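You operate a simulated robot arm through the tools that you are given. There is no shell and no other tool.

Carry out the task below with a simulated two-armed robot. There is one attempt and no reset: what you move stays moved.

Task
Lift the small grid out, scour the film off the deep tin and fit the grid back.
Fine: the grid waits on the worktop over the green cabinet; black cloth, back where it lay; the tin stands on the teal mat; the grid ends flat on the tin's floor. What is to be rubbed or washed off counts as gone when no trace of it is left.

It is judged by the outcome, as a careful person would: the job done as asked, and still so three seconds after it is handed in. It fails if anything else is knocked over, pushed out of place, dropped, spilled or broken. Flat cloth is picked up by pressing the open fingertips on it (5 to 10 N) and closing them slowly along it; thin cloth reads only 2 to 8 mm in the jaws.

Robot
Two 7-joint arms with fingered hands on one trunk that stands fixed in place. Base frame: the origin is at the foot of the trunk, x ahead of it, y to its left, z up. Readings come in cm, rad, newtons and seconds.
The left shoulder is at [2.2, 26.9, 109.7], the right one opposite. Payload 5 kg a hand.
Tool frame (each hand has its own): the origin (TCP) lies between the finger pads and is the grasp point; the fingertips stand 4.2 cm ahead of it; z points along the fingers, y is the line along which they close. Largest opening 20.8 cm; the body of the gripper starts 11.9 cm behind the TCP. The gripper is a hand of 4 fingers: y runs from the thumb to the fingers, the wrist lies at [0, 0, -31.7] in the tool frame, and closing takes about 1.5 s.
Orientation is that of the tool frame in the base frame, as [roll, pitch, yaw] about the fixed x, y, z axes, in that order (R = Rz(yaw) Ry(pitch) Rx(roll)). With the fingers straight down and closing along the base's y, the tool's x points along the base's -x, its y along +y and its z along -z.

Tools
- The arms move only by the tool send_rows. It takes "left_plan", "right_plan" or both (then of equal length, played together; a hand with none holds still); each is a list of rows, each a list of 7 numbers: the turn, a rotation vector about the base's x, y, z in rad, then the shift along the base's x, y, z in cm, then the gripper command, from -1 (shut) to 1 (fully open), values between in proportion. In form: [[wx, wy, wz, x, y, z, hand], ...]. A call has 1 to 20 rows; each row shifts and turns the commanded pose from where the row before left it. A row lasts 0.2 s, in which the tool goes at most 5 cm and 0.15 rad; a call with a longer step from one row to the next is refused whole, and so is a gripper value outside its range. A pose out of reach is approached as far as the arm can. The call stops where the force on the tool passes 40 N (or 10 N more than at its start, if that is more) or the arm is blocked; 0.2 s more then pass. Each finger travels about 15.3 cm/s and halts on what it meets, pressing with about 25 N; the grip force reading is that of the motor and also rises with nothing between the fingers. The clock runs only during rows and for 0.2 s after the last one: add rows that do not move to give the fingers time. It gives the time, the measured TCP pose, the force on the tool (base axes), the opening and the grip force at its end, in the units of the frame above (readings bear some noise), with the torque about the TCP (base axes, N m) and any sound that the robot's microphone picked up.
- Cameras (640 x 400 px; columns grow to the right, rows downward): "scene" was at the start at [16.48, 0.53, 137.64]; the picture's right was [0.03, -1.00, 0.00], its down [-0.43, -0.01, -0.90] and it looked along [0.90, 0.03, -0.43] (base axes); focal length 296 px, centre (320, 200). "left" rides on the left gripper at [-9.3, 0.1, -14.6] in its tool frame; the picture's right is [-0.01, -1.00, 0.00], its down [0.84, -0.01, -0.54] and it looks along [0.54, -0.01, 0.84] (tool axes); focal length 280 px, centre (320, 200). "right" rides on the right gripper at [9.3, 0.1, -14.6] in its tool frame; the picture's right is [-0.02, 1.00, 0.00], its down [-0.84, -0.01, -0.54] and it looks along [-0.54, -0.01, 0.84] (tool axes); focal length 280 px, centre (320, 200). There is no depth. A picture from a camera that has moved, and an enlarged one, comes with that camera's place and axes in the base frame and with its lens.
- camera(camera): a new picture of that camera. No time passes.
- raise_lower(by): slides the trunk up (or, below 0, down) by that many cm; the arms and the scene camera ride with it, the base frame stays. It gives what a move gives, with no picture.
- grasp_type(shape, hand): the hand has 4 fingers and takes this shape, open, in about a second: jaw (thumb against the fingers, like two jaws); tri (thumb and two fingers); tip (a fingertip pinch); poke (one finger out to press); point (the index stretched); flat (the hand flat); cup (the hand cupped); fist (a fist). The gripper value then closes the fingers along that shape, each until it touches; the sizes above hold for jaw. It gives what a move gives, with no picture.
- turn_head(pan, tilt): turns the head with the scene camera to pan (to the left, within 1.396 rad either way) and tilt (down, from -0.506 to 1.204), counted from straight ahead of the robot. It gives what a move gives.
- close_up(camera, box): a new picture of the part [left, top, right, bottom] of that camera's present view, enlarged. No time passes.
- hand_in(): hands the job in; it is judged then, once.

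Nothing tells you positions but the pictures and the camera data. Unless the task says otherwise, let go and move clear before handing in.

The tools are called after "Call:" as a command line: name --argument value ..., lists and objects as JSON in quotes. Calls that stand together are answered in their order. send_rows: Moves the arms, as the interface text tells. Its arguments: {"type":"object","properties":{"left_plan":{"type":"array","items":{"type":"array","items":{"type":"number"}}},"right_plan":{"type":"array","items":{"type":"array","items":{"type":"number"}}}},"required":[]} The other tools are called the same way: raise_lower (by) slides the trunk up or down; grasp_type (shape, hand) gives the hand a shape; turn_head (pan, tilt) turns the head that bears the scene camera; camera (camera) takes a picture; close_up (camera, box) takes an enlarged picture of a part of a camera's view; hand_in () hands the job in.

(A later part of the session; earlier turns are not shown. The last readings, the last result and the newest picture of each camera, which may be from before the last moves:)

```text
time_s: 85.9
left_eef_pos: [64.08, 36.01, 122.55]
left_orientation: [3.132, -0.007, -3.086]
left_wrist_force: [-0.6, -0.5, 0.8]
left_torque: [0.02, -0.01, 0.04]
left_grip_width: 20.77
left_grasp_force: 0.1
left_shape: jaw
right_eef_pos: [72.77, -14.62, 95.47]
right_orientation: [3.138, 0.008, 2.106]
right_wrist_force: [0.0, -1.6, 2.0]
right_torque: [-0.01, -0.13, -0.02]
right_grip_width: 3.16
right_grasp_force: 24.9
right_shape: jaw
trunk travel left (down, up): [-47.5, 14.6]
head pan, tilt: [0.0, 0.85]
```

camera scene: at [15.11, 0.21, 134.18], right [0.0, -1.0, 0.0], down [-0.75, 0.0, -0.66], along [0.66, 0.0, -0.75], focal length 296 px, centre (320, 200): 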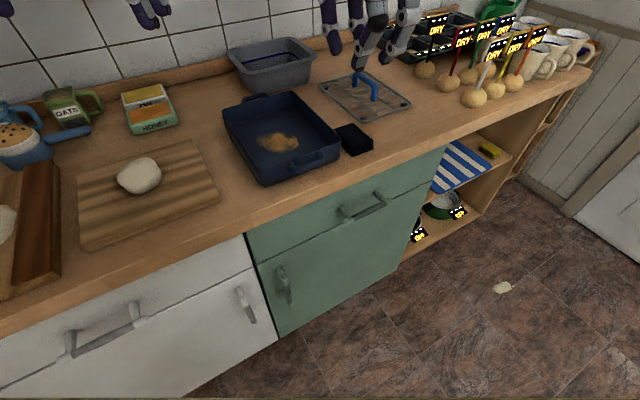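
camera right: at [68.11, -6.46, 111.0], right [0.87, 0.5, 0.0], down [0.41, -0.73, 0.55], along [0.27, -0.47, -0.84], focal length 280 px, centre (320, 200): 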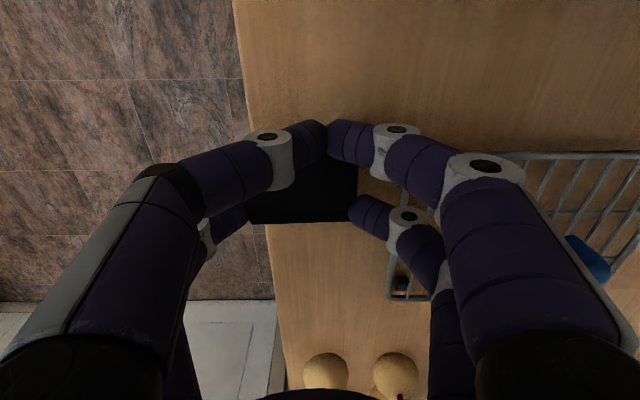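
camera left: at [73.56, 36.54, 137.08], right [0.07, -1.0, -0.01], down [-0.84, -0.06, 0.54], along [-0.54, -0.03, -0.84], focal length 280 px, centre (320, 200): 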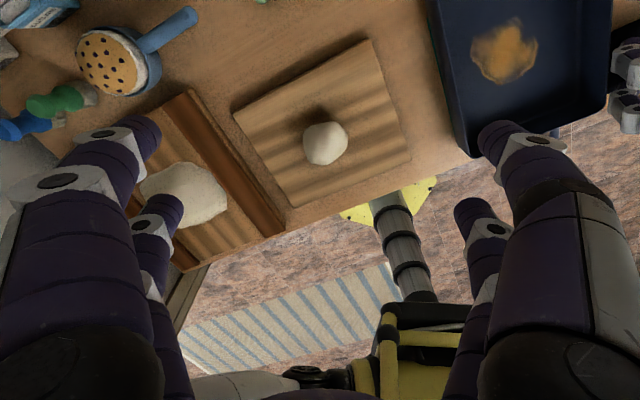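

Call:
send_rows --right_plan '[[0, 0, 0, 0, 0, -0.08, -0.7], [0, 0, 0, 0, 0, 0, -0.5], [0, 0, 0, 0, 0, 0, -0.35], [0, 0, 0, 0, 0, 0, -0.25], [0, 0, 0, 0, 0, 0, -0.17], [0, 0, 0, 0, 0, 0, -0.1], [0, 0, 0, 0, 0, 0, -0.1]]'

Call:
camera --camera "right"

Call:
close_up --camera "scene" --box '[290, 70, 430, 170]'

```text
time_s: 87.5
left_eef_pos: [64.13, 36.09, 122.63]
left_orientation: [3.13, -0.006, -3.086]
left_wrist_force: [-0.1, 0.2, -0.7]
left_torque: [0.0, 0.0, 0.0]
left_grip_width: 20.78
left_grasp_force: 0.0
left_shape: jaw
right_eef_pos: [72.71, -14.58, 95.36]
right_orientation: [3.14, 0.008, 2.107]
right_wrist_force: [0.1, -0.2, -0.2]
right_torque: [-0.01, 0.0, 0.01]
right_grip_width: 9.29
right_grasp_force: 0.0
right_shape: jaw
trunk travel left (down, up): [-47.5, 14.6]
head pan, tilt: [0.0, 0.85]
```

```text
taken
camera right: at [68.09, -6.45, 109.95], right [0.87, 0.5, 0.0], down [0.41, -0.73, 0.55], along [0.27, -0.47, -0.84], focal length 280 px, centre (320, 200)
```

right: 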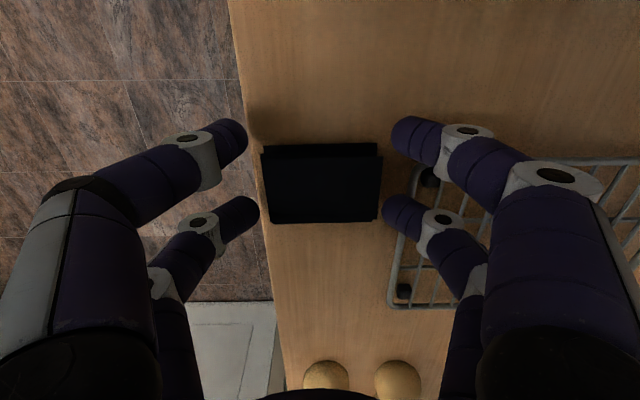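

```text
4.00 times, centred on (360, 120) of scene
camera zoom: at [15.1, 0.22, 134.18], right [0.0, -1.0, 0.0], down [-0.75, 0.0, -0.66], along [0.66, 0.0, -0.75], focal length 1184 px, centre (160, 520)
```

zoom: 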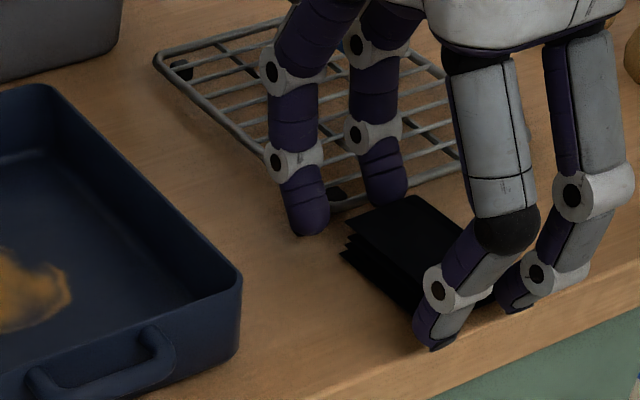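

The cloth is down in the open spot and kept its folded shape. I'll raise, turn back to close across its width, and hover over it.

Call:
send_rows --right_plan '[[0, 0, 0, 0, 0, 1.5, -0.1], [0, 0, 0, 0, 0, 2.5, -0.1], [0, 0, 0, 0, 0, 3.5, -0.1], [0, 0, 0, 0, 0, 3, -0.1], [0, 0, 0.1263, 0, 0, 1, -0.2], [0, 0, 0.1263, 0, 0, 0, -0.25], [0, 0, 0.1263, 0, 0, 0, -0.25], [0, 0, 0.1263, 0, 0, 0, -0.25], [0, 0, 0.1263, 0, 0, 0, -0.25], [0, 0, 0.1263, 0, 0, 0, -0.25], [0, 0, 0.1263, 0, 0, 0, -0.25], [0, 0, 0.1263, 0, 0, 0, -0.25], [0, 0, 0.1263, 0, 0, 0, -0.25], [0, 0, 0.1263, 0, 0, 0, -0.25], [0, 0, 0.1263, 0, 0, 0, -0.25], [0, 0, 0.1263, 0, 0, 0, -0.25], [0, 0, 0, 0, 0, 0, -0.25], [0, 0, 0, 0, 0, 0, -0.25]]'

Call:
camera --camera "right"

Call:
close_up --camera "right" --box '[220, 40, 420, 180]'

Call:
close_up --camera "scene" --box '[220, 60, 440, 200]'

```text
time_s: 91.3
left_eef_pos: [64.01, 36.08, 122.53]
left_orientation: [3.132, -0.007, -3.086]
left_wrist_force: [0.1, 0.5, -0.4]
left_torque: [0.0, 0.05, -0.01]
left_grip_width: 20.78
left_grasp_force: 0.2
left_shape: jaw
right_eef_pos: [72.73, -14.6, 106.98]
right_orientation: [3.137, 0.01, -2.661]
right_wrist_force: [-0.3, -0.5, -0.6]
right_torque: [0.04, -0.01, 0.0]
right_grip_width: 7.88
right_grasp_force: 0.0
right_shape: jaw
trunk travel left (down, up): [-47.5, 14.6]
head pan, tilt: [0.0, 0.85]
```

```text
taken
camera right: at [64.4, -18.96, 121.44], right [-0.45, 0.89, 0.0], down [0.75, 0.38, 0.55], along [0.49, 0.25, -0.84], focal length 280 px, centre (320, 200)
```

right: 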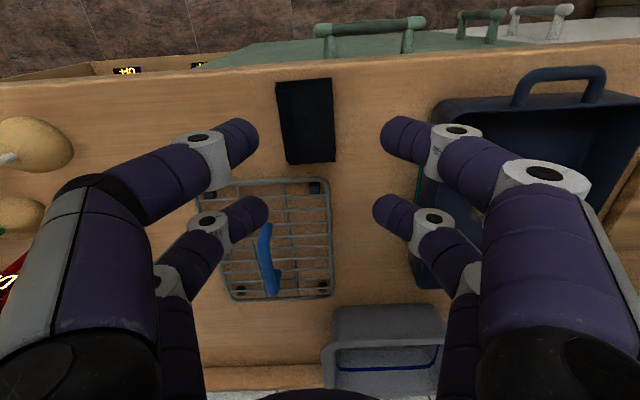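

```text
2.86 times, centred on (320, 110) of right
camera zoom: at [64.4, -18.96, 121.44], right [-0.45, 0.89, 0.0], down [0.75, 0.38, 0.55], along [0.49, 0.25, -0.84], focal length 801 px, centre (320, 457)
```

zoom: 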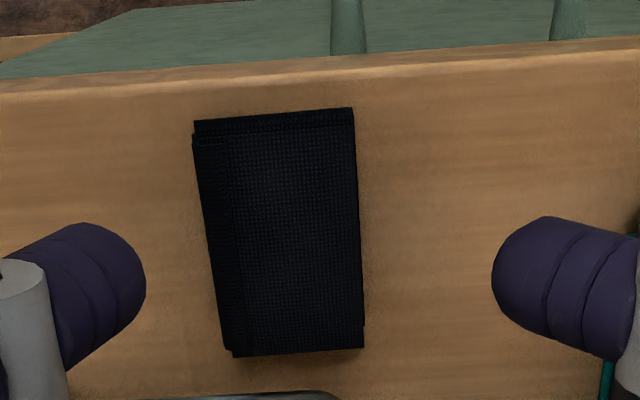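

```text
2.86 times, centred on (330, 130) of scene
camera zoom: at [15.11, 0.22, 134.18], right [0.0, -1.0, 0.0], down [-0.75, 0.0, -0.66], along [0.66, 0.0, -0.75], focal length 846 px, centre (291, 400)
```

zoom: 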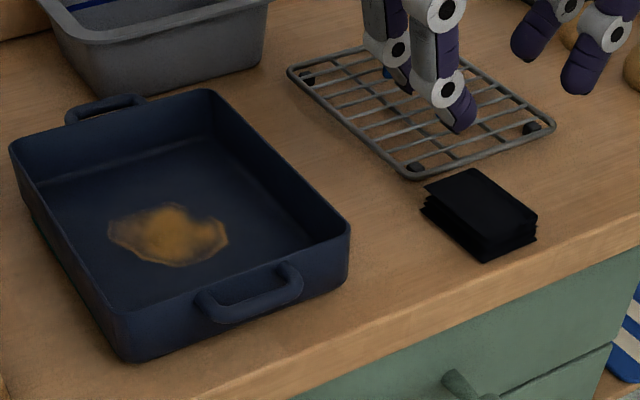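

The cloth now lies in open space. I'll align (≈1.2 cm right, +4° turn) and descend to straddle its width.

Call:
send_rows --right_plan '[[0, 0, 0.038, 0.24, -0.55, -1, -0.25], [0, 0, 0.038, 0.23, -0.55, -2, -0.25], [0, 0, 0, 0, 0, -2.5, -0.25], [0, 0, 0, 0, 0, -2, -0.25], [0, 0, 0, 0, 0, -1, -0.25], [0, 0, 0, 0, 0, 0, -0.25]]'

Call:
camera --camera "right"

Call:
close_up --camera "scene" --box '[310, 70, 450, 170]'

```text
time_s: 92.7
left_eef_pos: [64.24, 36.07, 122.54]
left_orientation: [3.13, -0.008, -3.089]
left_wrist_force: [0.0, -0.2, -0.1]
left_torque: [0.01, 0.01, 0.02]
left_grip_width: 20.76
left_grasp_force: 0.1
left_shape: jaw
right_eef_pos: [73.16, -15.61, 98.41]
right_orientation: [3.139, 0.008, -2.586]
right_wrist_force: [0.4, -1.4, 0.1]
right_torque: [-0.01, 0.01, -0.01]
right_grip_width: 7.85
right_grasp_force: 0.0
right_shape: jaw
trunk travel left (down, up): [-47.5, 14.6]
head pan, tilt: [0.0, 0.85]
```

```text
taken
camera right: at [65.24, -20.71, 112.94], right [-0.52, 0.86, 0.0], down [0.72, 0.43, 0.55], along [0.47, 0.28, -0.84], focal length 280 px, centre (320, 200)
```

right: 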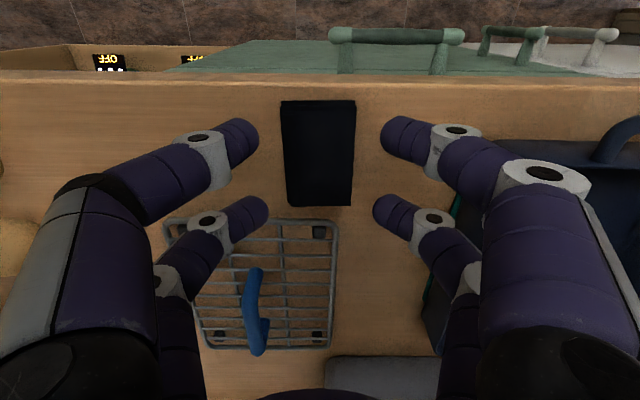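

```text
4.00 times, centred on (380, 120) of scene
camera zoom: at [15.11, 0.22, 134.19], right [0.0, -1.0, 0.0], down [-0.75, 0.0, -0.66], along [0.66, 0.0, -0.75], focal length 1184 px, centre (80, 520)
```

zoom: 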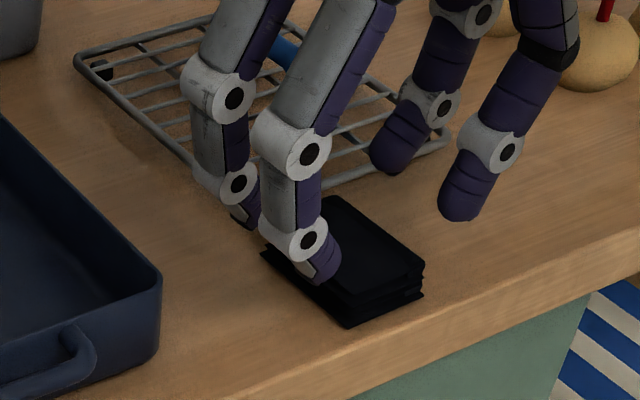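

Call:
send_rows --right_plan '[[0, 0, 0, 0, 0, -0.8, -0.25], [0, 0, 0, 0, 0, -0.8, -0.25], [0, 0, 0, 0, 0, -0.6, -0.25], [0, 0, 0, 0, 0, -0.4, -0.25], [0, 0, 0, 0, 0, 0, -0.25]]'

Call:
camera --camera "right"

Call:
close_up --camera "scene" --box '[310, 70, 450, 170]'

```text
time_s: 93.9
left_eef_pos: [64.17, 36.17, 122.6]
left_orientation: [3.131, -0.007, -3.087]
left_wrist_force: [0.0, -0.5, 0.1]
left_torque: [-0.02, -0.01, 0.01]
left_grip_width: 20.8
left_grasp_force: 0.0
left_shape: jaw
right_eef_pos: [73.15, -15.65, 95.73]
right_orientation: [3.139, 0.009, -2.584]
right_wrist_force: [0.4, -0.5, 0.7]
right_torque: [0.02, -0.04, 0.01]
right_grip_width: 7.84
right_grasp_force: 0.0
right_shape: jaw
trunk travel left (down, up): [-47.5, 14.6]
head pan, tilt: [0.0, 0.85]
```

```text
taken
camera right: at [65.21, -20.73, 110.3], right [-0.52, 0.86, 0.0], down [0.72, 0.43, 0.55], along [0.47, 0.28, -0.84], focal length 280 px, centre (320, 200)
```

right: 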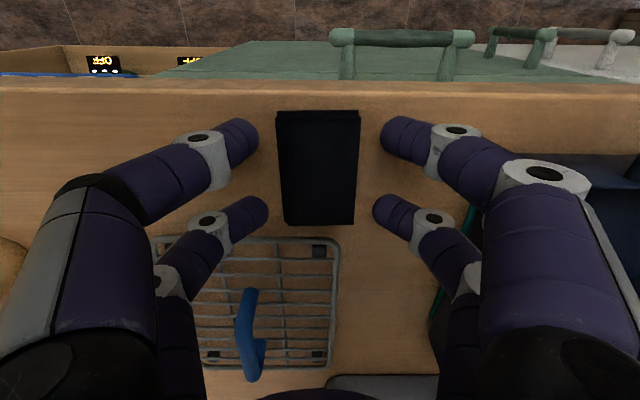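

```text
4.00 times, centred on (380, 120) of scene
camera zoom: at [15.11, 0.22, 134.18], right [0.0, -1.0, 0.0], down [-0.75, 0.0, -0.66], along [0.66, 0.0, -0.75], focal length 1184 px, centre (80, 520)
```

zoom: 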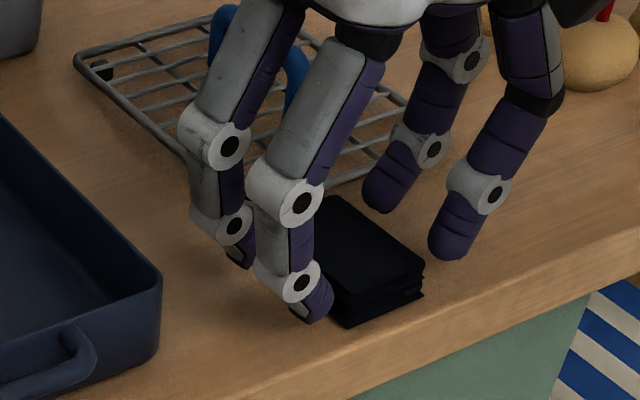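

The fingers straddle the stack's long sides well. Closing slowly.

Call:
send_rows --right_plan '[[0, 0, 0, 0, 0, 0, -0.3], [0, 0, 0, 0, 0, 0, -0.34], [0, 0, 0, 0, 0, 0, -0.38], [0, 0, 0, 0, 0, 0, -0.42], [0, 0, 0, 0, 0, 0, -0.46], [0, 0, 0, 0, 0, 0, -0.5], [0, 0, 0, 0, 0, 0, -0.54], [0, 0, 0, 0, 0, 0, -0.54]]'

Call:
camera --camera "right"

Call:
close_up --camera "scene" --box '[310, 70, 450, 170]'

```text
time_s: 95.7
left_eef_pos: [64.05, 36.11, 122.46]
left_orientation: [3.132, -0.007, -3.087]
left_wrist_force: [-0.5, 0.7, 0.3]
left_torque: [0.01, 0.02, -0.04]
left_grip_width: 20.8
left_grasp_force: 0.1
left_shape: jaw
right_eef_pos: [73.19, -15.72, 95.79]
right_orientation: [3.138, 0.008, -2.585]
right_wrist_force: [-0.7, -0.1, -0.1]
right_torque: [0.01, 0.01, -0.01]
right_grip_width: 5.13
right_grasp_force: 24.9
right_shape: jaw
trunk travel left (down, up): [-47.5, 14.6]
head pan, tilt: [0.0, 0.85]
```

```text
taken
camera right: at [65.21, -20.73, 110.3], right [-0.52, 0.86, 0.0], down [0.72, 0.43, 0.55], along [0.47, 0.28, -0.84], focal length 280 px, centre (320, 200)
```

right: 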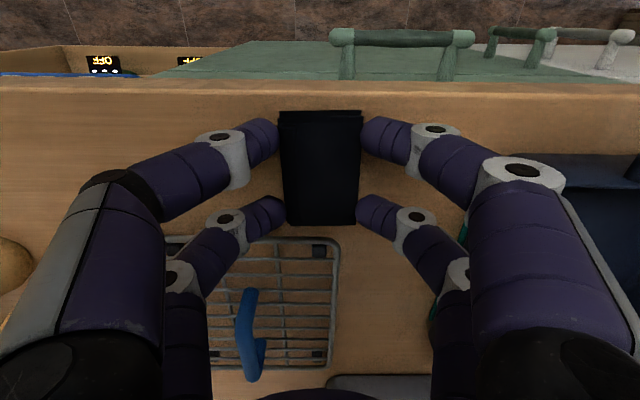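

```text
4.00 times, centred on (380, 120) of scene
camera zoom: at [15.12, 0.22, 134.18], right [0.0, -1.0, 0.0], down [-0.75, 0.0, -0.66], along [0.66, 0.0, -0.75], focal length 1184 px, centre (80, 520)
```

zoom: 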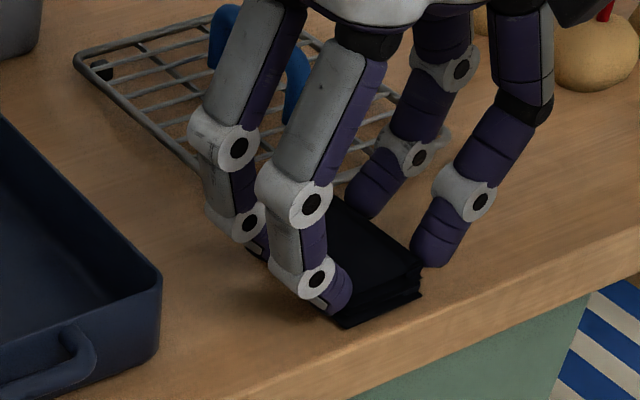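

The cloth is now firmly held by four fingers (5.1 cm, 25 N). I'll lift it, carry it over the tin, and turn it 90° so its long side spans the tin's width for scouring.

Call:
send_rows --right_plan '[[0, 0, 0, 0, 0, 0.5, -0.65], [0, 0, 0, 0, 0, 1.5, -0.65], [0, 0, 0, 0, 0, 2.5, -0.65], [0, 0, 0, 0, 0, 3, -0.65], [0, 0, 0, 0, 0, 3, -0.65], [0, 0, 0, 0, 0, 0, -0.65]]'

Call:
camera --camera "right"

Call:
close_up --camera "scene" --box '[310, 30, 470, 150]'

```text
time_s: 97.1
left_eef_pos: [64.19, 36.07, 122.51]
left_orientation: [3.131, -0.008, -3.088]
left_wrist_force: [-0.2, 0.0, -0.2]
left_torque: [0.03, 0.04, 0.01]
left_grip_width: 20.8
left_grasp_force: 0.0
left_shape: jaw
right_eef_pos: [73.16, -15.65, 106.34]
right_orientation: [3.137, 0.008, -2.585]
right_wrist_force: [0.0, -0.1, -0.3]
right_torque: [0.02, 0.02, 0.02]
right_grip_width: 5.12
right_grasp_force: 24.8
right_shape: jaw
trunk travel left (down, up): [-47.5, 14.6]
head pan, tilt: [0.0, 0.85]
```

```text
taken
camera right: at [65.29, -20.68, 120.82], right [-0.52, 0.86, 0.0], down [0.72, 0.43, 0.55], along [0.47, 0.28, -0.84], focal length 280 px, centre (320, 200)
```

right: 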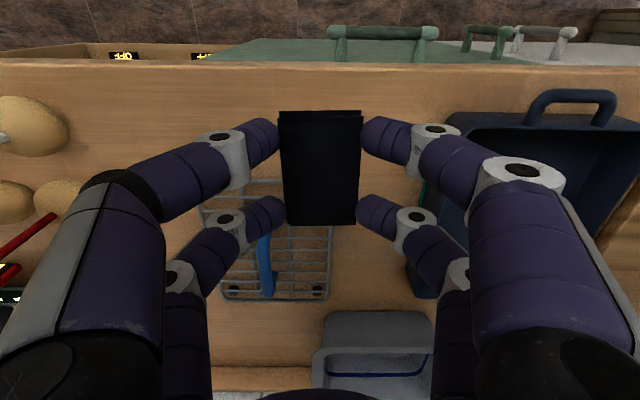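

```text
3.33 times, centred on (390, 90) of scene
camera zoom: at [15.16, 0.21, 134.16], right [0.0, -1.0, 0.0], down [-0.75, 0.0, -0.66], along [0.66, 0.0, -0.75], focal length 987 px, centre (87, 567)
```

zoom: 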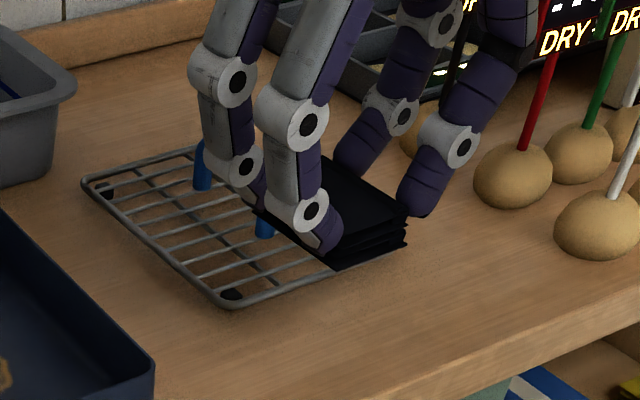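

Held firmly. Moving over the tin and turning.

Call:
send_rows --right_plan '[[0, 0, -0.1268, -0.1, 1.5, 0, -0.65], [0, 0, -0.1268, -0.1, 2, 0, -0.65], [0, 0, -0.1268, -0.1, 2, 0, -0.65], [0, 0, -0.1268, -0.1, 2, 0, -0.65], [0, 0, -0.1268, -0.1, 2, 0, -0.65], [0, 0, -0.1268, -0.1, 2, 0, -0.65], [0, 0, -0.1268, -0.1, 2, 0, -0.65], [0, 0, -0.1268, -0.1, 2, 0, -0.65], [0, 0, -0.1268, -0.1, 2, 0, -0.65], [0, 0, -0.1268, -0.1, 2, 0, -0.65], [0, 0, -0.1268, -0.1, 2, 0, -0.65], [0, 0, -0.1268, -0.1, 2, 0, -0.65], [0, 0, -0.1268, 0, 2, 0, -0.65], [0, 0, 0, 0, 0.45, 0, -0.65], [0, 0, 0, 0, 0, 0, -0.65]]'

Call:
camera --camera "right"

Call:
close_up --camera "scene" --box '[200, 40, 420, 180]'

Call:
camera --camera "left"

```text
time_s: 100.3
left_eef_pos: [64.2, 36.01, 122.48]
left_orientation: [3.131, -0.006, -3.085]
left_wrist_force: [-0.5, 0.1, 0.3]
left_torque: [-0.03, -0.04, -0.01]
left_grip_width: 20.81
left_grasp_force: 0.0
left_shape: jaw
right_eef_pos: [72.19, 10.25, 106.35]
right_orientation: [3.139, 0.008, 2.047]
right_wrist_force: [-0.7, -0.3, 0.2]
right_torque: [-0.01, -0.01, 0.01]
right_grip_width: 5.14
right_grasp_force: 25.2
right_shape: jaw
trunk travel left (down, up): [-47.5, 14.6]
head pan, tilt: [0.0, 0.85]
```

```text
taken
camera right: at [67.89, 18.65, 120.87], right [0.89, 0.45, 0.0], down [0.37, -0.75, 0.55], along [0.25, -0.49, -0.84], focal length 280 px, centre (320, 200)
```

right: 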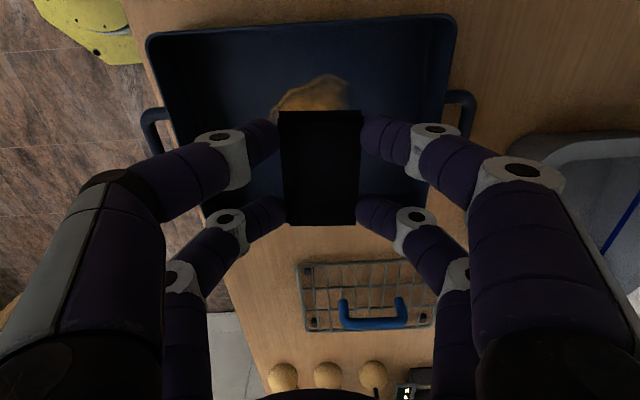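

```text
2.86 times, centred on (310, 110) of scene
camera zoom: at [15.11, 0.24, 134.18], right [0.0, -1.0, 0.0], down [-0.75, 0.0, -0.66], along [0.66, 0.0, -0.75], focal length 846 px, centre (349, 457)
```

zoom: 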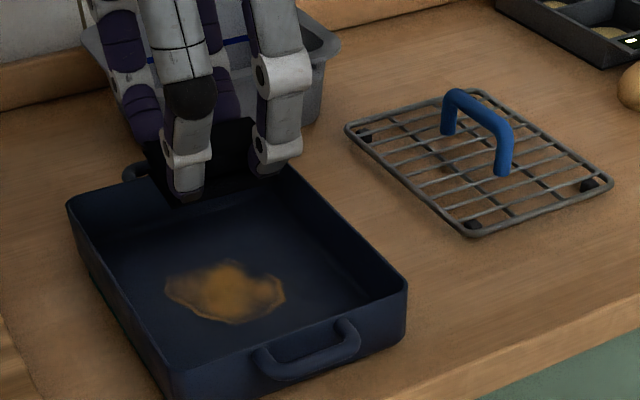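

```text
taken
camera left: at [73.58, 36.59, 137.05], right [0.07, -1.0, -0.01], down [-0.84, -0.06, 0.55], along [-0.54, -0.03, -0.84], focal length 280 px, centre (320, 200)
```

left: 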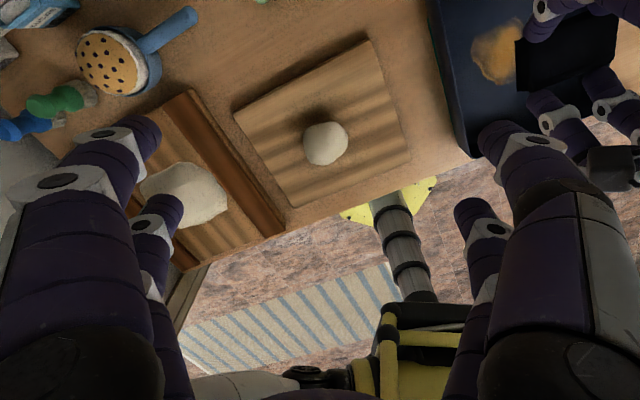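

Over the tin; film spans s≈19.6–28.5 across and d≈64–72.5 along. I'll descend to just above the floor.

Call:
send_rows --right_plan '[[0, 0, 0, -0.5, -0.28, -1.5, -0.65], [0, 0, 0, 0, 0, -2.5, -0.65], [0, 0, 0, 0, 0, -2.5, -0.65], [0, 0, 0, 0, 0, -1.5, -0.65], [0, 0, 0, 0, 0, -0.7, -0.65], [0, 0, 0, 0, 0, 0, -0.65]]'

Call:
camera --camera "right"

Call:
close_up --camera "scene" --box '[200, 60, 400, 190]'

```text
time_s: 101.7
left_eef_pos: [64.14, 35.96, 122.56]
left_orientation: [3.129, -0.006, -3.088]
left_wrist_force: [0.1, 0.4, -0.5]
left_torque: [-0.02, 0.0, 0.02]
left_grip_width: 20.81
left_grasp_force: 0.1
left_shape: jaw
right_eef_pos: [71.53, 9.98, 97.75]
right_orientation: [3.138, 0.008, 2.048]
right_wrist_force: [-0.2, 0.4, -0.2]
right_torque: [0.02, 0.0, 0.0]
right_grip_width: 5.15
right_grasp_force: 24.8
right_shape: jaw
trunk travel left (down, up): [-47.5, 14.6]
head pan, tilt: [0.0, 0.85]
```

```text
taken
camera right: at [67.29, 18.38, 112.13], right [0.89, 0.45, 0.0], down [0.37, -0.75, 0.55], along [0.25, -0.49, -0.84], focal length 280 px, centre (320, 200)
```

right: 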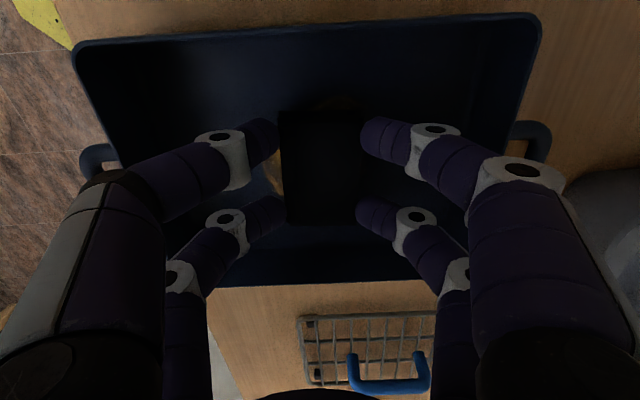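

```text
3.08 times, centred on (300, 125) of scene
camera zoom: at [15.11, 0.22, 134.19], right [0.0, -1.0, 0.0], down [-0.75, 0.0, -0.66], along [0.66, 0.0, -0.75], focal length 911 px, centre (382, 431)
```

zoom: 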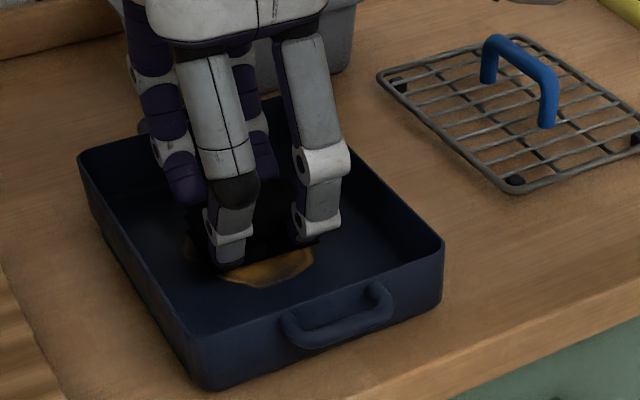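

Call:
send_rows --right_plan '[[0, 0, 0, 0, 0, -0.5, -0.65], [0, 0, 0, 0, 0, -0.4, -0.65], [0, 0, 0, 0, 0, -0.2, -0.65], [0, 0, 0, 0, 0, 0, -0.65]]'

Call:
send_rows --right_plan '[[0, 0, 0, 0, 0, -0.15, -0.65], [0, 0, 0, 0, 0, -0.1, -0.65], [0, 0, 0, 0, 0, 0, -0.65]]'

```text
time_s: 102.7
left_eef_pos: [63.96, 36.08, 122.67]
left_orientation: [3.131, -0.007, -3.088]
left_wrist_force: [-0.9, 0.3, -0.9]
left_torque: [-0.03, -0.01, 0.03]
left_grip_width: 20.83
left_grasp_force: 0.1
left_shape: jaw
right_eef_pos: [71.47, 9.87, 96.76]
right_orientation: [3.136, 0.01, 2.049]
right_wrist_force: [1.8, -1.7, 27.9]
right_torque: [0.06, 0.06, 0.03]
right_grip_width: 5.21
right_grasp_force: 24.4
right_shape: jaw
trunk travel left (down, up): [-47.5, 14.6]
head pan, tilt: [0.0, 0.85]
```

```text
time_s: 103.2
left_eef_pos: [64.17, 36.19, 122.53]
left_orientation: [3.133, -0.009, -3.089]
left_wrist_force: [-0.3, 0.2, -1.3]
left_torque: [-0.04, 0.08, 0.0]
left_grip_width: 20.8
left_grasp_force: 0.0
left_shape: jaw
right_eef_pos: [71.44, 9.99, 96.81]
right_orientation: [3.134, 0.008, 2.049]
right_wrist_force: [-2.9, -1.9, 19.3]
right_torque: [-0.05, 0.32, -0.02]
right_grip_width: 5.24
right_grasp_force: 24.9
right_shape: jaw
trunk travel left (down, up): [-47.5, 14.6]
head pan, tilt: [0.0, 0.85]
stopped in row 2 (right hand): the force on the tool passed its limit at 42 N (the readings are from after the stop); the commanded pose is now the measured one
```

Floor contact is at z≈96.9. I'll ease the pressure to roughly 10 N and look before scrubbing.

Call:
send_rows --right_plan '[[0, 0, 0, 0, 0, 0.08, -0.65], [0, 0, 0, 0, 0, 0, -0.65]]'

Call:
close_up --camera "right" --box '[220, 80, 420, 240]'

Call:
close_up --camera "scene" --box '[200, 60, 400, 190]'

```text
time_s: 103.8
left_eef_pos: [64.05, 36.12, 122.66]
left_orientation: [3.131, -0.005, -3.086]
left_wrist_force: [0.8, -0.2, -0.3]
left_torque: [0.01, 0.0, 0.0]
left_grip_width: 20.8
left_grasp_force: 0.1
left_shape: jaw
right_eef_pos: [71.54, 9.93, 96.7]
right_orientation: [3.136, 0.009, 2.05]
right_wrist_force: [-1.2, -2.0, 20.2]
right_torque: [0.02, 0.24, -0.01]
right_grip_width: 5.24
right_grasp_force: 25.2
right_shape: jaw
trunk travel left (down, up): [-47.5, 14.6]
head pan, tilt: [0.0, 0.85]
```

```text
2.50 times, centred on (320, 160) of right
camera zoom: at [67.23, 18.36, 111.26], right [0.89, 0.45, 0.01], down [0.37, -0.75, 0.55], along [0.25, -0.49, -0.84], focal length 701 px, centre (320, 300)
```

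zoom: 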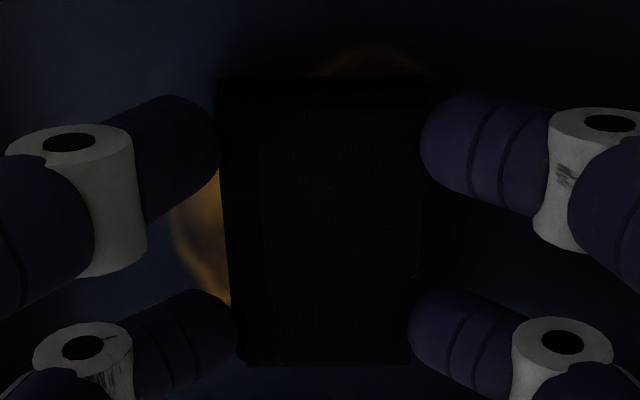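

```text
3.08 times, centred on (300, 125) of scene
camera zoom: at [15.02, 0.2, 134.2], right [0.0, -1.0, 0.0], down [-0.75, 0.0, -0.66], along [0.66, 0.0, -0.75], focal length 911 px, centre (382, 431)
```

zoom: 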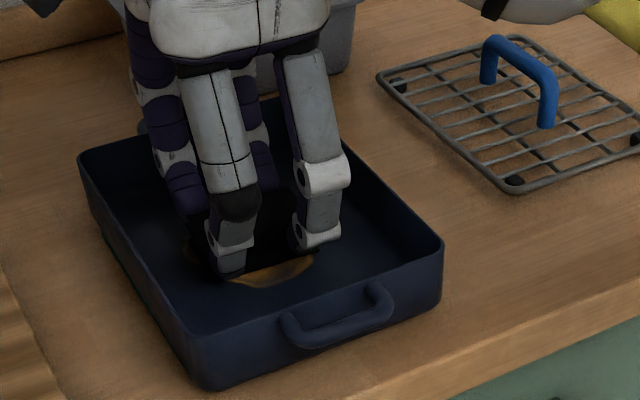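

Call:
send_rows --right_plan '[[0, 0, 0, 0, 0, 0.1, -0.65], [0, 0, 0, -0.44, -0.23, 0, -0.65], [0, 0, 0, -0.44, -0.23, 0, -0.65], [0, 0, 0, -0.44, -0.23, 0, -0.65], [0, 0, 0, -0.44, -0.23, 0, -0.65], [0, 0, 0, -0.44, -0.23, 0, -0.65], [0, 0, 0, 0, 0, 0, -0.65]]'

Call:
close_up --camera "right" --box '[160, 0, 480, 220]'

Call:
close_up --camera "scene" --box '[200, 60, 400, 190]'

```text
time_s: 105.4
left_eef_pos: [64.09, 36.14, 122.58]
left_orientation: [3.131, -0.009, -3.09]
left_wrist_force: [-0.2, -0.5, 0.2]
left_torque: [0.01, -0.04, 0.03]
left_grip_width: 20.75
left_grasp_force: 0.1
left_shape: jaw
right_eef_pos: [69.25, 8.9, 96.78]
right_orientation: [3.136, 0.009, 2.048]
right_wrist_force: [5.3, 1.0, 12.3]
right_torque: [0.15, -0.17, -0.06]
right_grip_width: 5.22
right_grasp_force: 24.6
right_shape: jaw
trunk travel left (down, up): [-47.5, 14.6]
head pan, tilt: [0.0, 0.85]
```

```text
1.82 times, centred on (320, 110) of right
camera zoom: at [65.1, 17.25, 111.27], right [0.89, 0.45, 0.01], down [0.37, -0.75, 0.55], along [0.25, -0.49, -0.84], focal length 510 px, centre (320, 364)
```

zoom: 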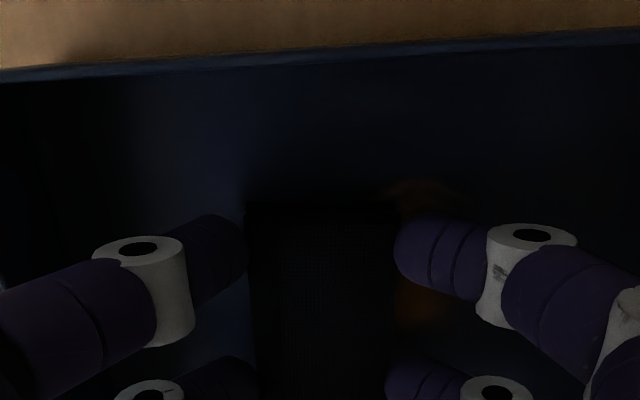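

```text
3.08 times, centred on (300, 125) of scene
camera zoom: at [15.08, 0.22, 134.19], right [0.0, -1.0, 0.0], down [-0.75, 0.0, -0.66], along [0.66, 0.0, -0.75], focal length 911 px, centre (382, 431)
```

zoom: 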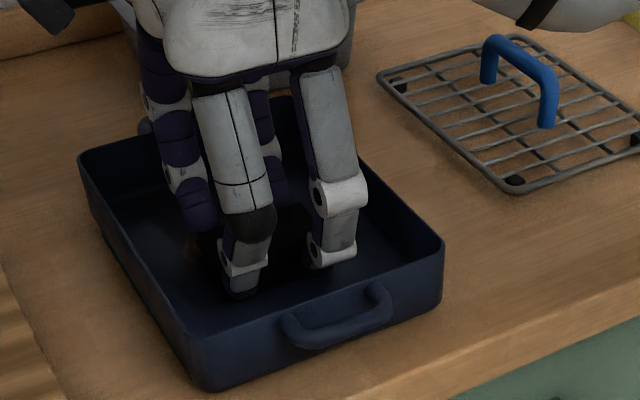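

The tin stayed put with 12 N pressure. I'll rub back and forth along the tin, stepping sideways.

Call:
send_rows --right_plan '[[0, 0, 0, 0.62, 0.324, 0, -0.65], [0, 0, 0, 0.62, 0.324, 0, -0.65], [0, 0, 0, 0.62, 0.324, 0, -0.65], [0, 0, 0, 0.62, 0.324, 0, -0.65], [0, 0, 0, 0.62, 0.324, 0, -0.65], [0, 0, 0, 0.62, 0.324, 0, -0.65], [0, 0, 0, 0.62, 0.324, 0, -0.65], [0, 0, 0, 0.62, 0.324, 0, -0.65], [0, 0, 0, -0.23, 0.44, 0, -0.65], [0, 0, 0, -0.23, 0.44, 0, -0.65], [0, 0, 0, -0.62, -0.324, 0, -0.65], [0, 0, 0, -0.62, -0.324, 0, -0.65], [0, 0, 0, -0.62, -0.324, 0, -0.65], [0, 0, 0, -0.62, -0.324, 0, -0.65], [0, 0, 0, -0.62, -0.324, 0, -0.65], [0, 0, 0, -0.62, -0.324, 0, -0.65], [0, 0, 0, -0.62, -0.324, 0, -0.65], [0, 0, 0, -0.62, -0.324, 0, -0.65], [0, 0, 0, 0, 0, 0, -0.65]]'

Call:
close_up --camera "scene" --box '[200, 60, 400, 190]'

Call:
camera --camera "right"

```text
time_s: 109.4
left_eef_pos: [64.11, 36.09, 122.63]
left_orientation: [3.132, -0.008, -3.087]
left_wrist_force: [-0.7, -0.5, -0.6]
left_torque: [-0.01, 0.0, -0.04]
left_grip_width: 20.81
left_grasp_force: 0.0
left_shape: jaw
right_eef_pos: [68.76, 9.81, 96.85]
right_orientation: [3.132, 0.009, 2.05]
right_wrist_force: [3.6, 2.6, 13.2]
right_torque: [0.17, -0.14, -0.03]
right_grip_width: 5.22
right_grasp_force: 25.3
right_shape: jaw
trunk travel left (down, up): [-47.5, 14.6]
head pan, tilt: [0.0, 0.85]
```

```text
3.08 times, centred on (300, 125) of scene
camera zoom: at [15.07, 0.22, 134.19], right [0.0, -1.0, 0.0], down [-0.75, 0.0, -0.66], along [0.66, 0.0, -0.75], focal length 911 px, centre (382, 431)
```

zoom: 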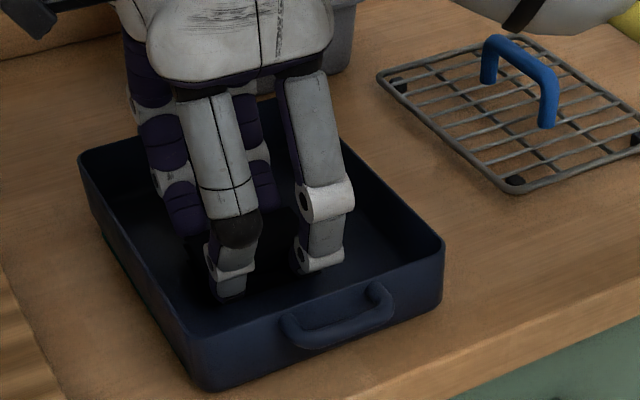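

```text
taken
camera right: at [64.59, 18.09, 111.26], right [0.89, 0.45, 0.01], down [0.37, -0.75, 0.55], along [0.25, -0.49, -0.84], focal length 280 px, centre (320, 200)
```

right: 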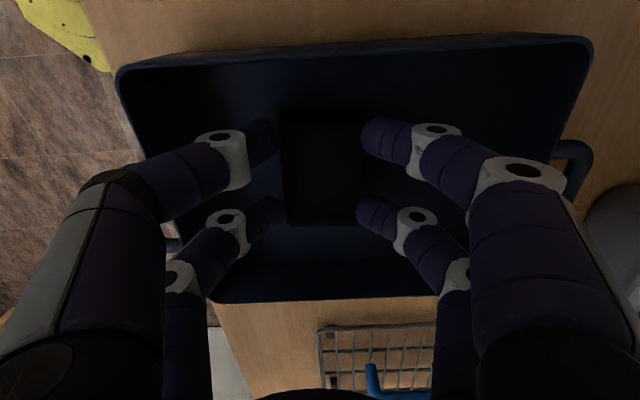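

Film is mostly gone and the tin is unmoved. Another two passes, further left and then further right.

Call:
send_rows --right_plan '[[0, 0, 0, -0.32, 0.62, 0, -0.65], [0, 0, 0, 0.7, 0.366, 0, -0.65], [0, 0, 0, 0.7, 0.366, 0, -0.65], [0, 0, 0, 0.7, 0.366, 0, -0.65], [0, 0, 0, 0.7, 0.366, 0, -0.65], [0, 0, 0, 0.7, 0.366, 0, -0.65], [0, 0, 0, 0.7, 0.366, 0, -0.65], [0, 0, 0, 0.7, 0.366, 0, -0.65], [0, 0, 0, 0.33, -0.64, 0, -0.65], [0, 0, 0, 0.33, -0.64, 0, -0.65], [0, 0, 0, 0.33, -0.64, 0, -0.65], [0, 0, 0, 0.33, -0.64, 0, -0.65], [0, 0, 0, 0.33, -0.64, 0, -0.65], [0, 0, 0, -0.7, -0.366, 0, -0.65], [0, 0, 0, -0.7, -0.366, 0, -0.65], [0, 0, 0, -0.7, -0.366, 0, -0.65], [0, 0, 0, -0.7, -0.366, 0, -0.65], [0, 0, 0, -0.7, -0.366, 0, -0.65], [0, 0, 0, -0.7, -0.366, 0, -0.65], [0, 0, 0, -0.7, -0.366, 0, -0.65]]'

Call:
camera --camera "right"

Call:
close_up --camera "scene" --box '[200, 60, 400, 190]'

```text
time_s: 113.6
left_eef_pos: [64.14, 36.12, 122.58]
left_orientation: [3.131, -0.007, -3.088]
left_wrist_force: [-0.4, -0.6, -0.2]
left_torque: [0.0, 0.0, -0.03]
left_grip_width: 20.8
left_grasp_force: 0.0
left_shape: jaw
right_eef_pos: [70.16, 7.1, 96.69]
right_orientation: [3.134, 0.008, 2.048]
right_wrist_force: [4.1, 0.6, 9.0]
right_torque: [0.05, -0.1, 0.01]
right_grip_width: 5.23
right_grasp_force: 25.0
right_shape: jaw
trunk travel left (down, up): [-47.5, 14.6]
head pan, tilt: [0.0, 0.85]
```

```text
taken
camera right: at [65.94, 15.47, 111.27], right [0.89, 0.45, 0.01], down [0.37, -0.75, 0.55], along [0.25, -0.49, -0.84], focal length 280 px, centre (320, 200)
```

right: 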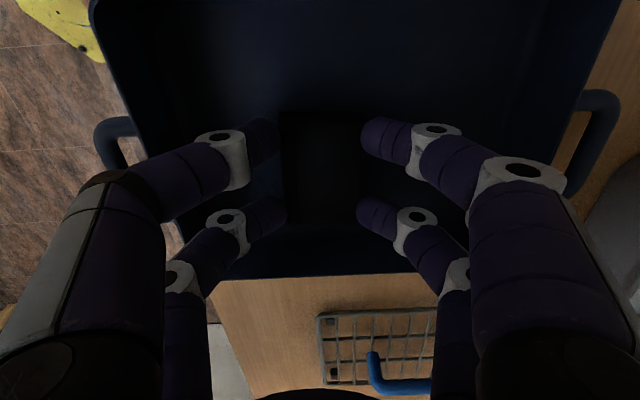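

```text
3.08 times, centred on (300, 125) of scene
camera zoom: at [15.09, 0.22, 134.19], right [0.0, -1.0, 0.0], down [-0.75, 0.0, -0.66], along [0.66, 0.0, -0.75], focal length 911 px, centre (382, 431)
```

zoom: 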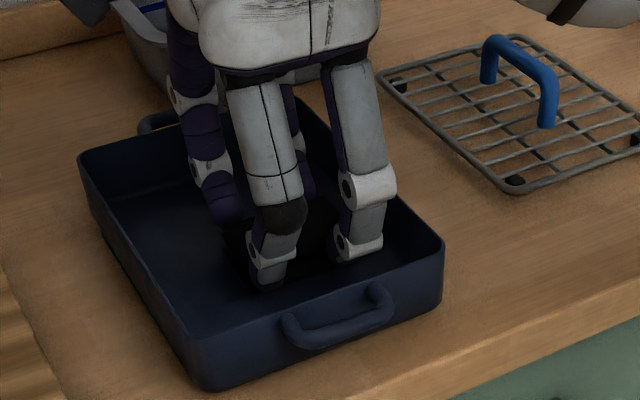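

Call:
send_rows --right_plan '[[0, 0, 0, -0.35, 0.66, 0, -0.65], [0, 0, 0, -0.35, 0.66, 0, -0.65], [0, 0, 0, 0.66, 0.347, 0, -0.65], [0, 0, 0, 0.66, 0.347, 0, -0.65], [0, 0, 0, 0.66, 0.347, 0, -0.65], [0, 0, 0, 0.66, 0.347, 0, -0.65], [0, 0, 0, 0.66, 0.347, 0, -0.65], [0, 0, 0, 0.66, 0.347, 0, -0.65], [0, 0, 0, 0.66, 0.347, 0, -0.65], [0, 0, 0, 0.66, 0.347, 0, -0.65], [0, 0, 0, -0.35, 0.66, 0, -0.65], [0, 0, 0, -0.35, 0.66, 0, -0.65], [0, 0, 0, -0.66, -0.347, 0, -0.65], [0, 0, 0, -0.66, -0.347, 0, -0.65], [0, 0, 0, -0.66, -0.347, 0, -0.65], [0, 0, 0, -0.66, -0.347, 0, -0.65], [0, 0, 0, 0.3, -0.6, 0, -0.65], [0, 0, 0, 0, 0, 1, -0.65], [0, 0, 0, 0, 0, 3, -0.65], [0, 0, 0, 0, 0, 4, -0.65]]'

Call:
camera --camera "right"

Call:
close_up --camera "scene" --box '[200, 60, 400, 190]'

Call:
close_up --camera "left" --box '[400, 0, 640, 160]'

```text
time_s: 117.8
left_eef_pos: [63.98, 36.17, 122.65]
left_orientation: [3.133, -0.007, -3.088]
left_wrist_force: [-0.3, -0.1, 1.2]
left_torque: [0.03, -0.16, -0.04]
left_grip_width: 20.8
left_grasp_force: 0.0
left_shape: jaw
right_eef_pos: [71.59, 10.69, 104.71]
right_orientation: [3.137, 0.008, 2.05]
right_wrist_force: [-0.4, 0.2, -0.6]
right_torque: [-0.06, -0.11, -0.02]
right_grip_width: 5.22
right_grasp_force: 25.4
right_shape: jaw
trunk travel left (down, up): [-47.5, 14.6]
head pan, tilt: [0.0, 0.85]
```

```text
taken
camera right: at [67.44, 18.97, 119.24], right [0.89, 0.45, 0.01], down [0.37, -0.75, 0.55], along [0.25, -0.49, -0.84], focal length 280 px, centre (320, 200)
```

right: 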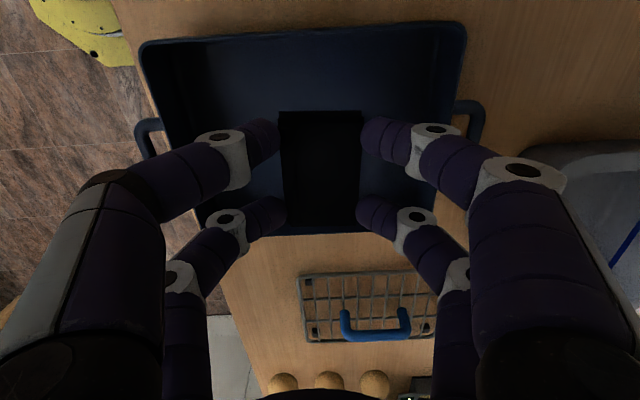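

```text
3.08 times, centred on (300, 125) of scene
camera zoom: at [15.03, 0.21, 134.21], right [0.0, -1.0, 0.0], down [-0.75, 0.0, -0.66], along [0.66, 0.0, -0.75], focal length 911 px, centre (382, 431)
```

zoom: 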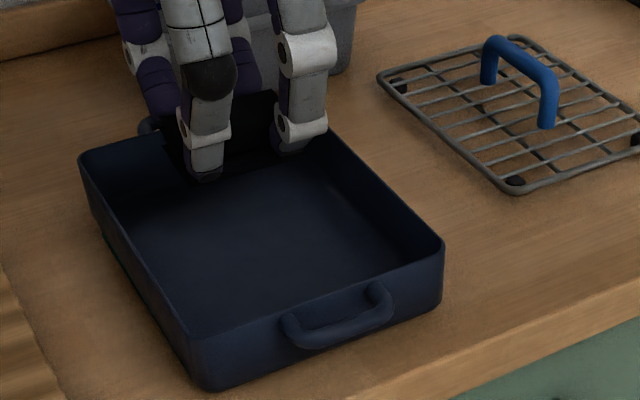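

```text
2.50 times, centred on (520, 80) of left
camera zoom: at [73.46, 36.57, 137.17], right [0.07, -1.0, -0.01], down [-0.84, -0.06, 0.54], along [-0.54, -0.03, -0.84], focal length 701 px, centre (-180, 500)
```

zoom: 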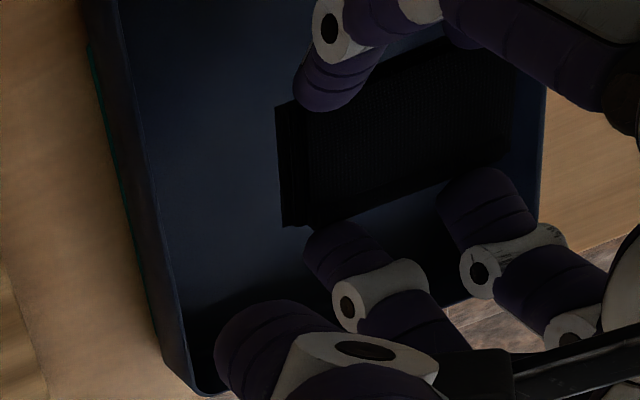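

The film looks gone. I'll carry the cloth back to the open spot used before (so that the grid can be refitted without crowding), then inspect the tin closely.

Call:
send_rows --right_plan '[[0, 0, 0, 0, 0, 1.5, -0.65], [0, 0, 0.1268, 0.12, -2.03, 0, -0.65], [0, 0, 0.1268, 0.12, -2.03, 0, -0.65], [0, 0, 0.1268, 0.12, -2.03, 0, -0.65], [0, 0, 0.1268, 0.12, -2.03, 0, -0.65], [0, 0, 0.1268, 0.12, -2.03, 0, -0.65], [0, 0, 0.1268, 0.12, -2.03, 0, -0.65], [0, 0, 0.1268, 0.12, -2.03, 0, -0.65], [0, 0, 0.1268, 0.12, -2.03, 0, -0.65], [0, 0, 0.1268, 0.12, -2.03, 0, -0.65], [0, 0, 0.1268, 0.12, -2.03, 0, -0.65], [0, 0, 0.1268, 0.12, -2.03, 0, -0.65], [0, 0, 0.1268, 0.12, -2.03, 0, -0.65], [0, 0, 0.1268, 0.14, -2.03, 0, -0.65], [0, 0, 0, 0, 0, 0, -0.65], [0, 0, 0, 0, 0, 0, -0.65]]'

Call:
close_up --camera "scene" --box '[210, 75, 360, 195]'

Call:
camera --camera "scene"

Call:
camera --camera "right"

Call:
close_up --camera "left" --box '[400, 0, 640, 160]'

```text
time_s: 121.2
left_eef_pos: [64.23, 36.07, 122.52]
left_orientation: [3.13, -0.008, -3.087]
left_wrist_force: [-0.3, -0.1, 0.2]
left_torque: [0.03, 0.01, 0.03]
left_grip_width: 20.8
left_grasp_force: 0.0
left_shape: jaw
right_eef_pos: [73.28, -15.63, 106.27]
right_orientation: [3.135, 0.01, -2.586]
right_wrist_force: [-0.1, -0.4, -0.8]
right_torque: [0.02, -0.02, 0.01]
right_grip_width: 5.21
right_grasp_force: 25.4
right_shape: jaw
trunk travel left (down, up): [-47.5, 14.6]
head pan, tilt: [0.0, 0.85]
```

```text
3.33 times, centred on (285, 135) of scene
camera zoom: at [15.12, 0.2, 134.18], right [0.0, -1.0, 0.0], down [-0.75, 0.0, -0.66], along [0.66, 0.0, -0.75], focal length 987 px, centre (437, 417)
```

zoom: 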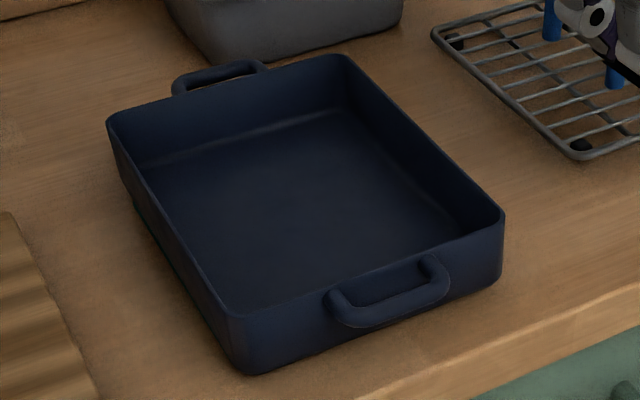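

```text
taken
camera scene: at [15.12, 0.2, 134.18], right [0.0, -1.0, 0.0], down [-0.75, 0.0, -0.66], along [0.66, 0.0, -0.75], focal length 296 px, centre (320, 200)
```

scene: 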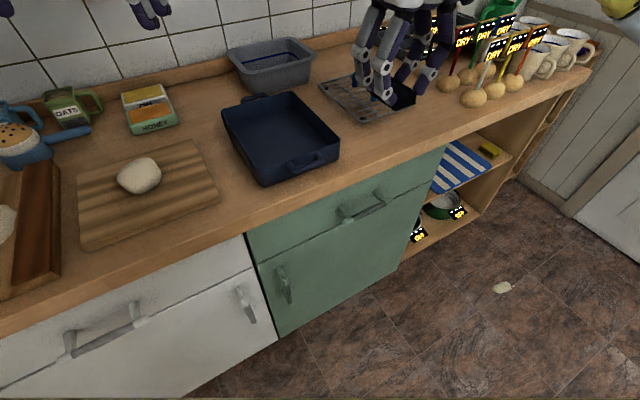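

```text
taken
camera right: at [65.43, -20.84, 120.75], right [-0.52, 0.86, 0.01], down [0.72, 0.43, 0.55], along [0.46, 0.29, -0.84], focal length 280 px, centre (320, 200)
```

right: 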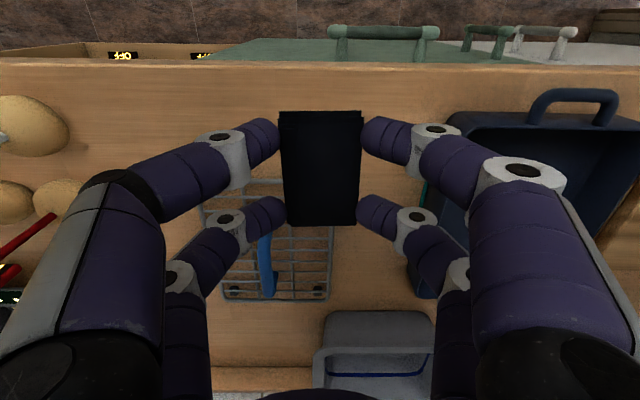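

```text
2.50 times, centred on (520, 80) of left
camera zoom: at [73.6, 36.52, 137.05], right [0.07, -1.0, -0.01], down [-0.84, -0.06, 0.55], along [-0.54, -0.03, -0.84], focal length 701 px, centre (-180, 500)
```

zoom: 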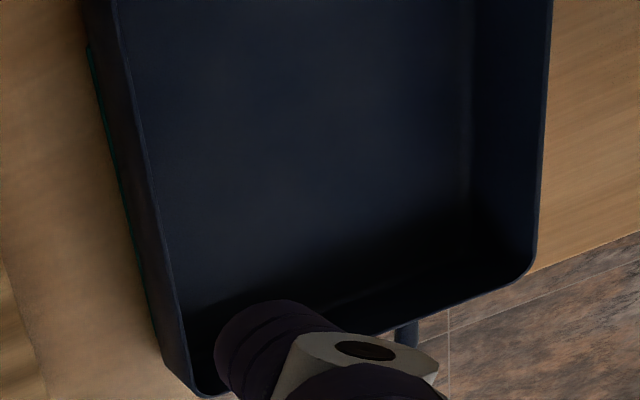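

Call:
close_up --camera "scene" --box '[240, 100, 310, 160]'

Call:
close_up --camera "left" --box '[440, 0, 560, 80]'

```text
6.67 times, centred on (275, 130) of scene
camera zoom: at [15.12, 0.2, 134.18], right [0.0, -1.0, 0.0], down [-0.75, 0.0, -0.66], along [0.66, 0.0, -0.75], focal length 1973 px, centre (620, 667)
```

zoom: 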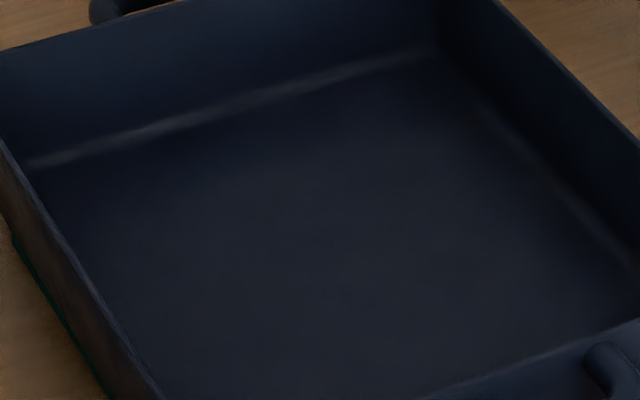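

```text
5.00 times, centred on (500, 40) of left
camera zoom: at [73.6, 36.52, 137.05], right [0.07, -1.0, -0.01], down [-0.84, -0.06, 0.55], along [-0.54, -0.03, -0.84], focal length 1402 px, centre (-580, 1000)
```

zoom: 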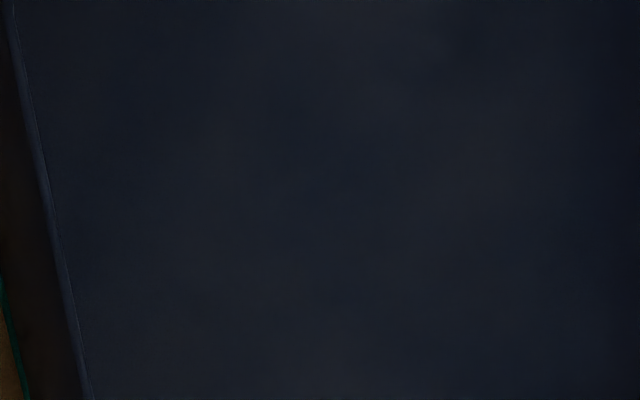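

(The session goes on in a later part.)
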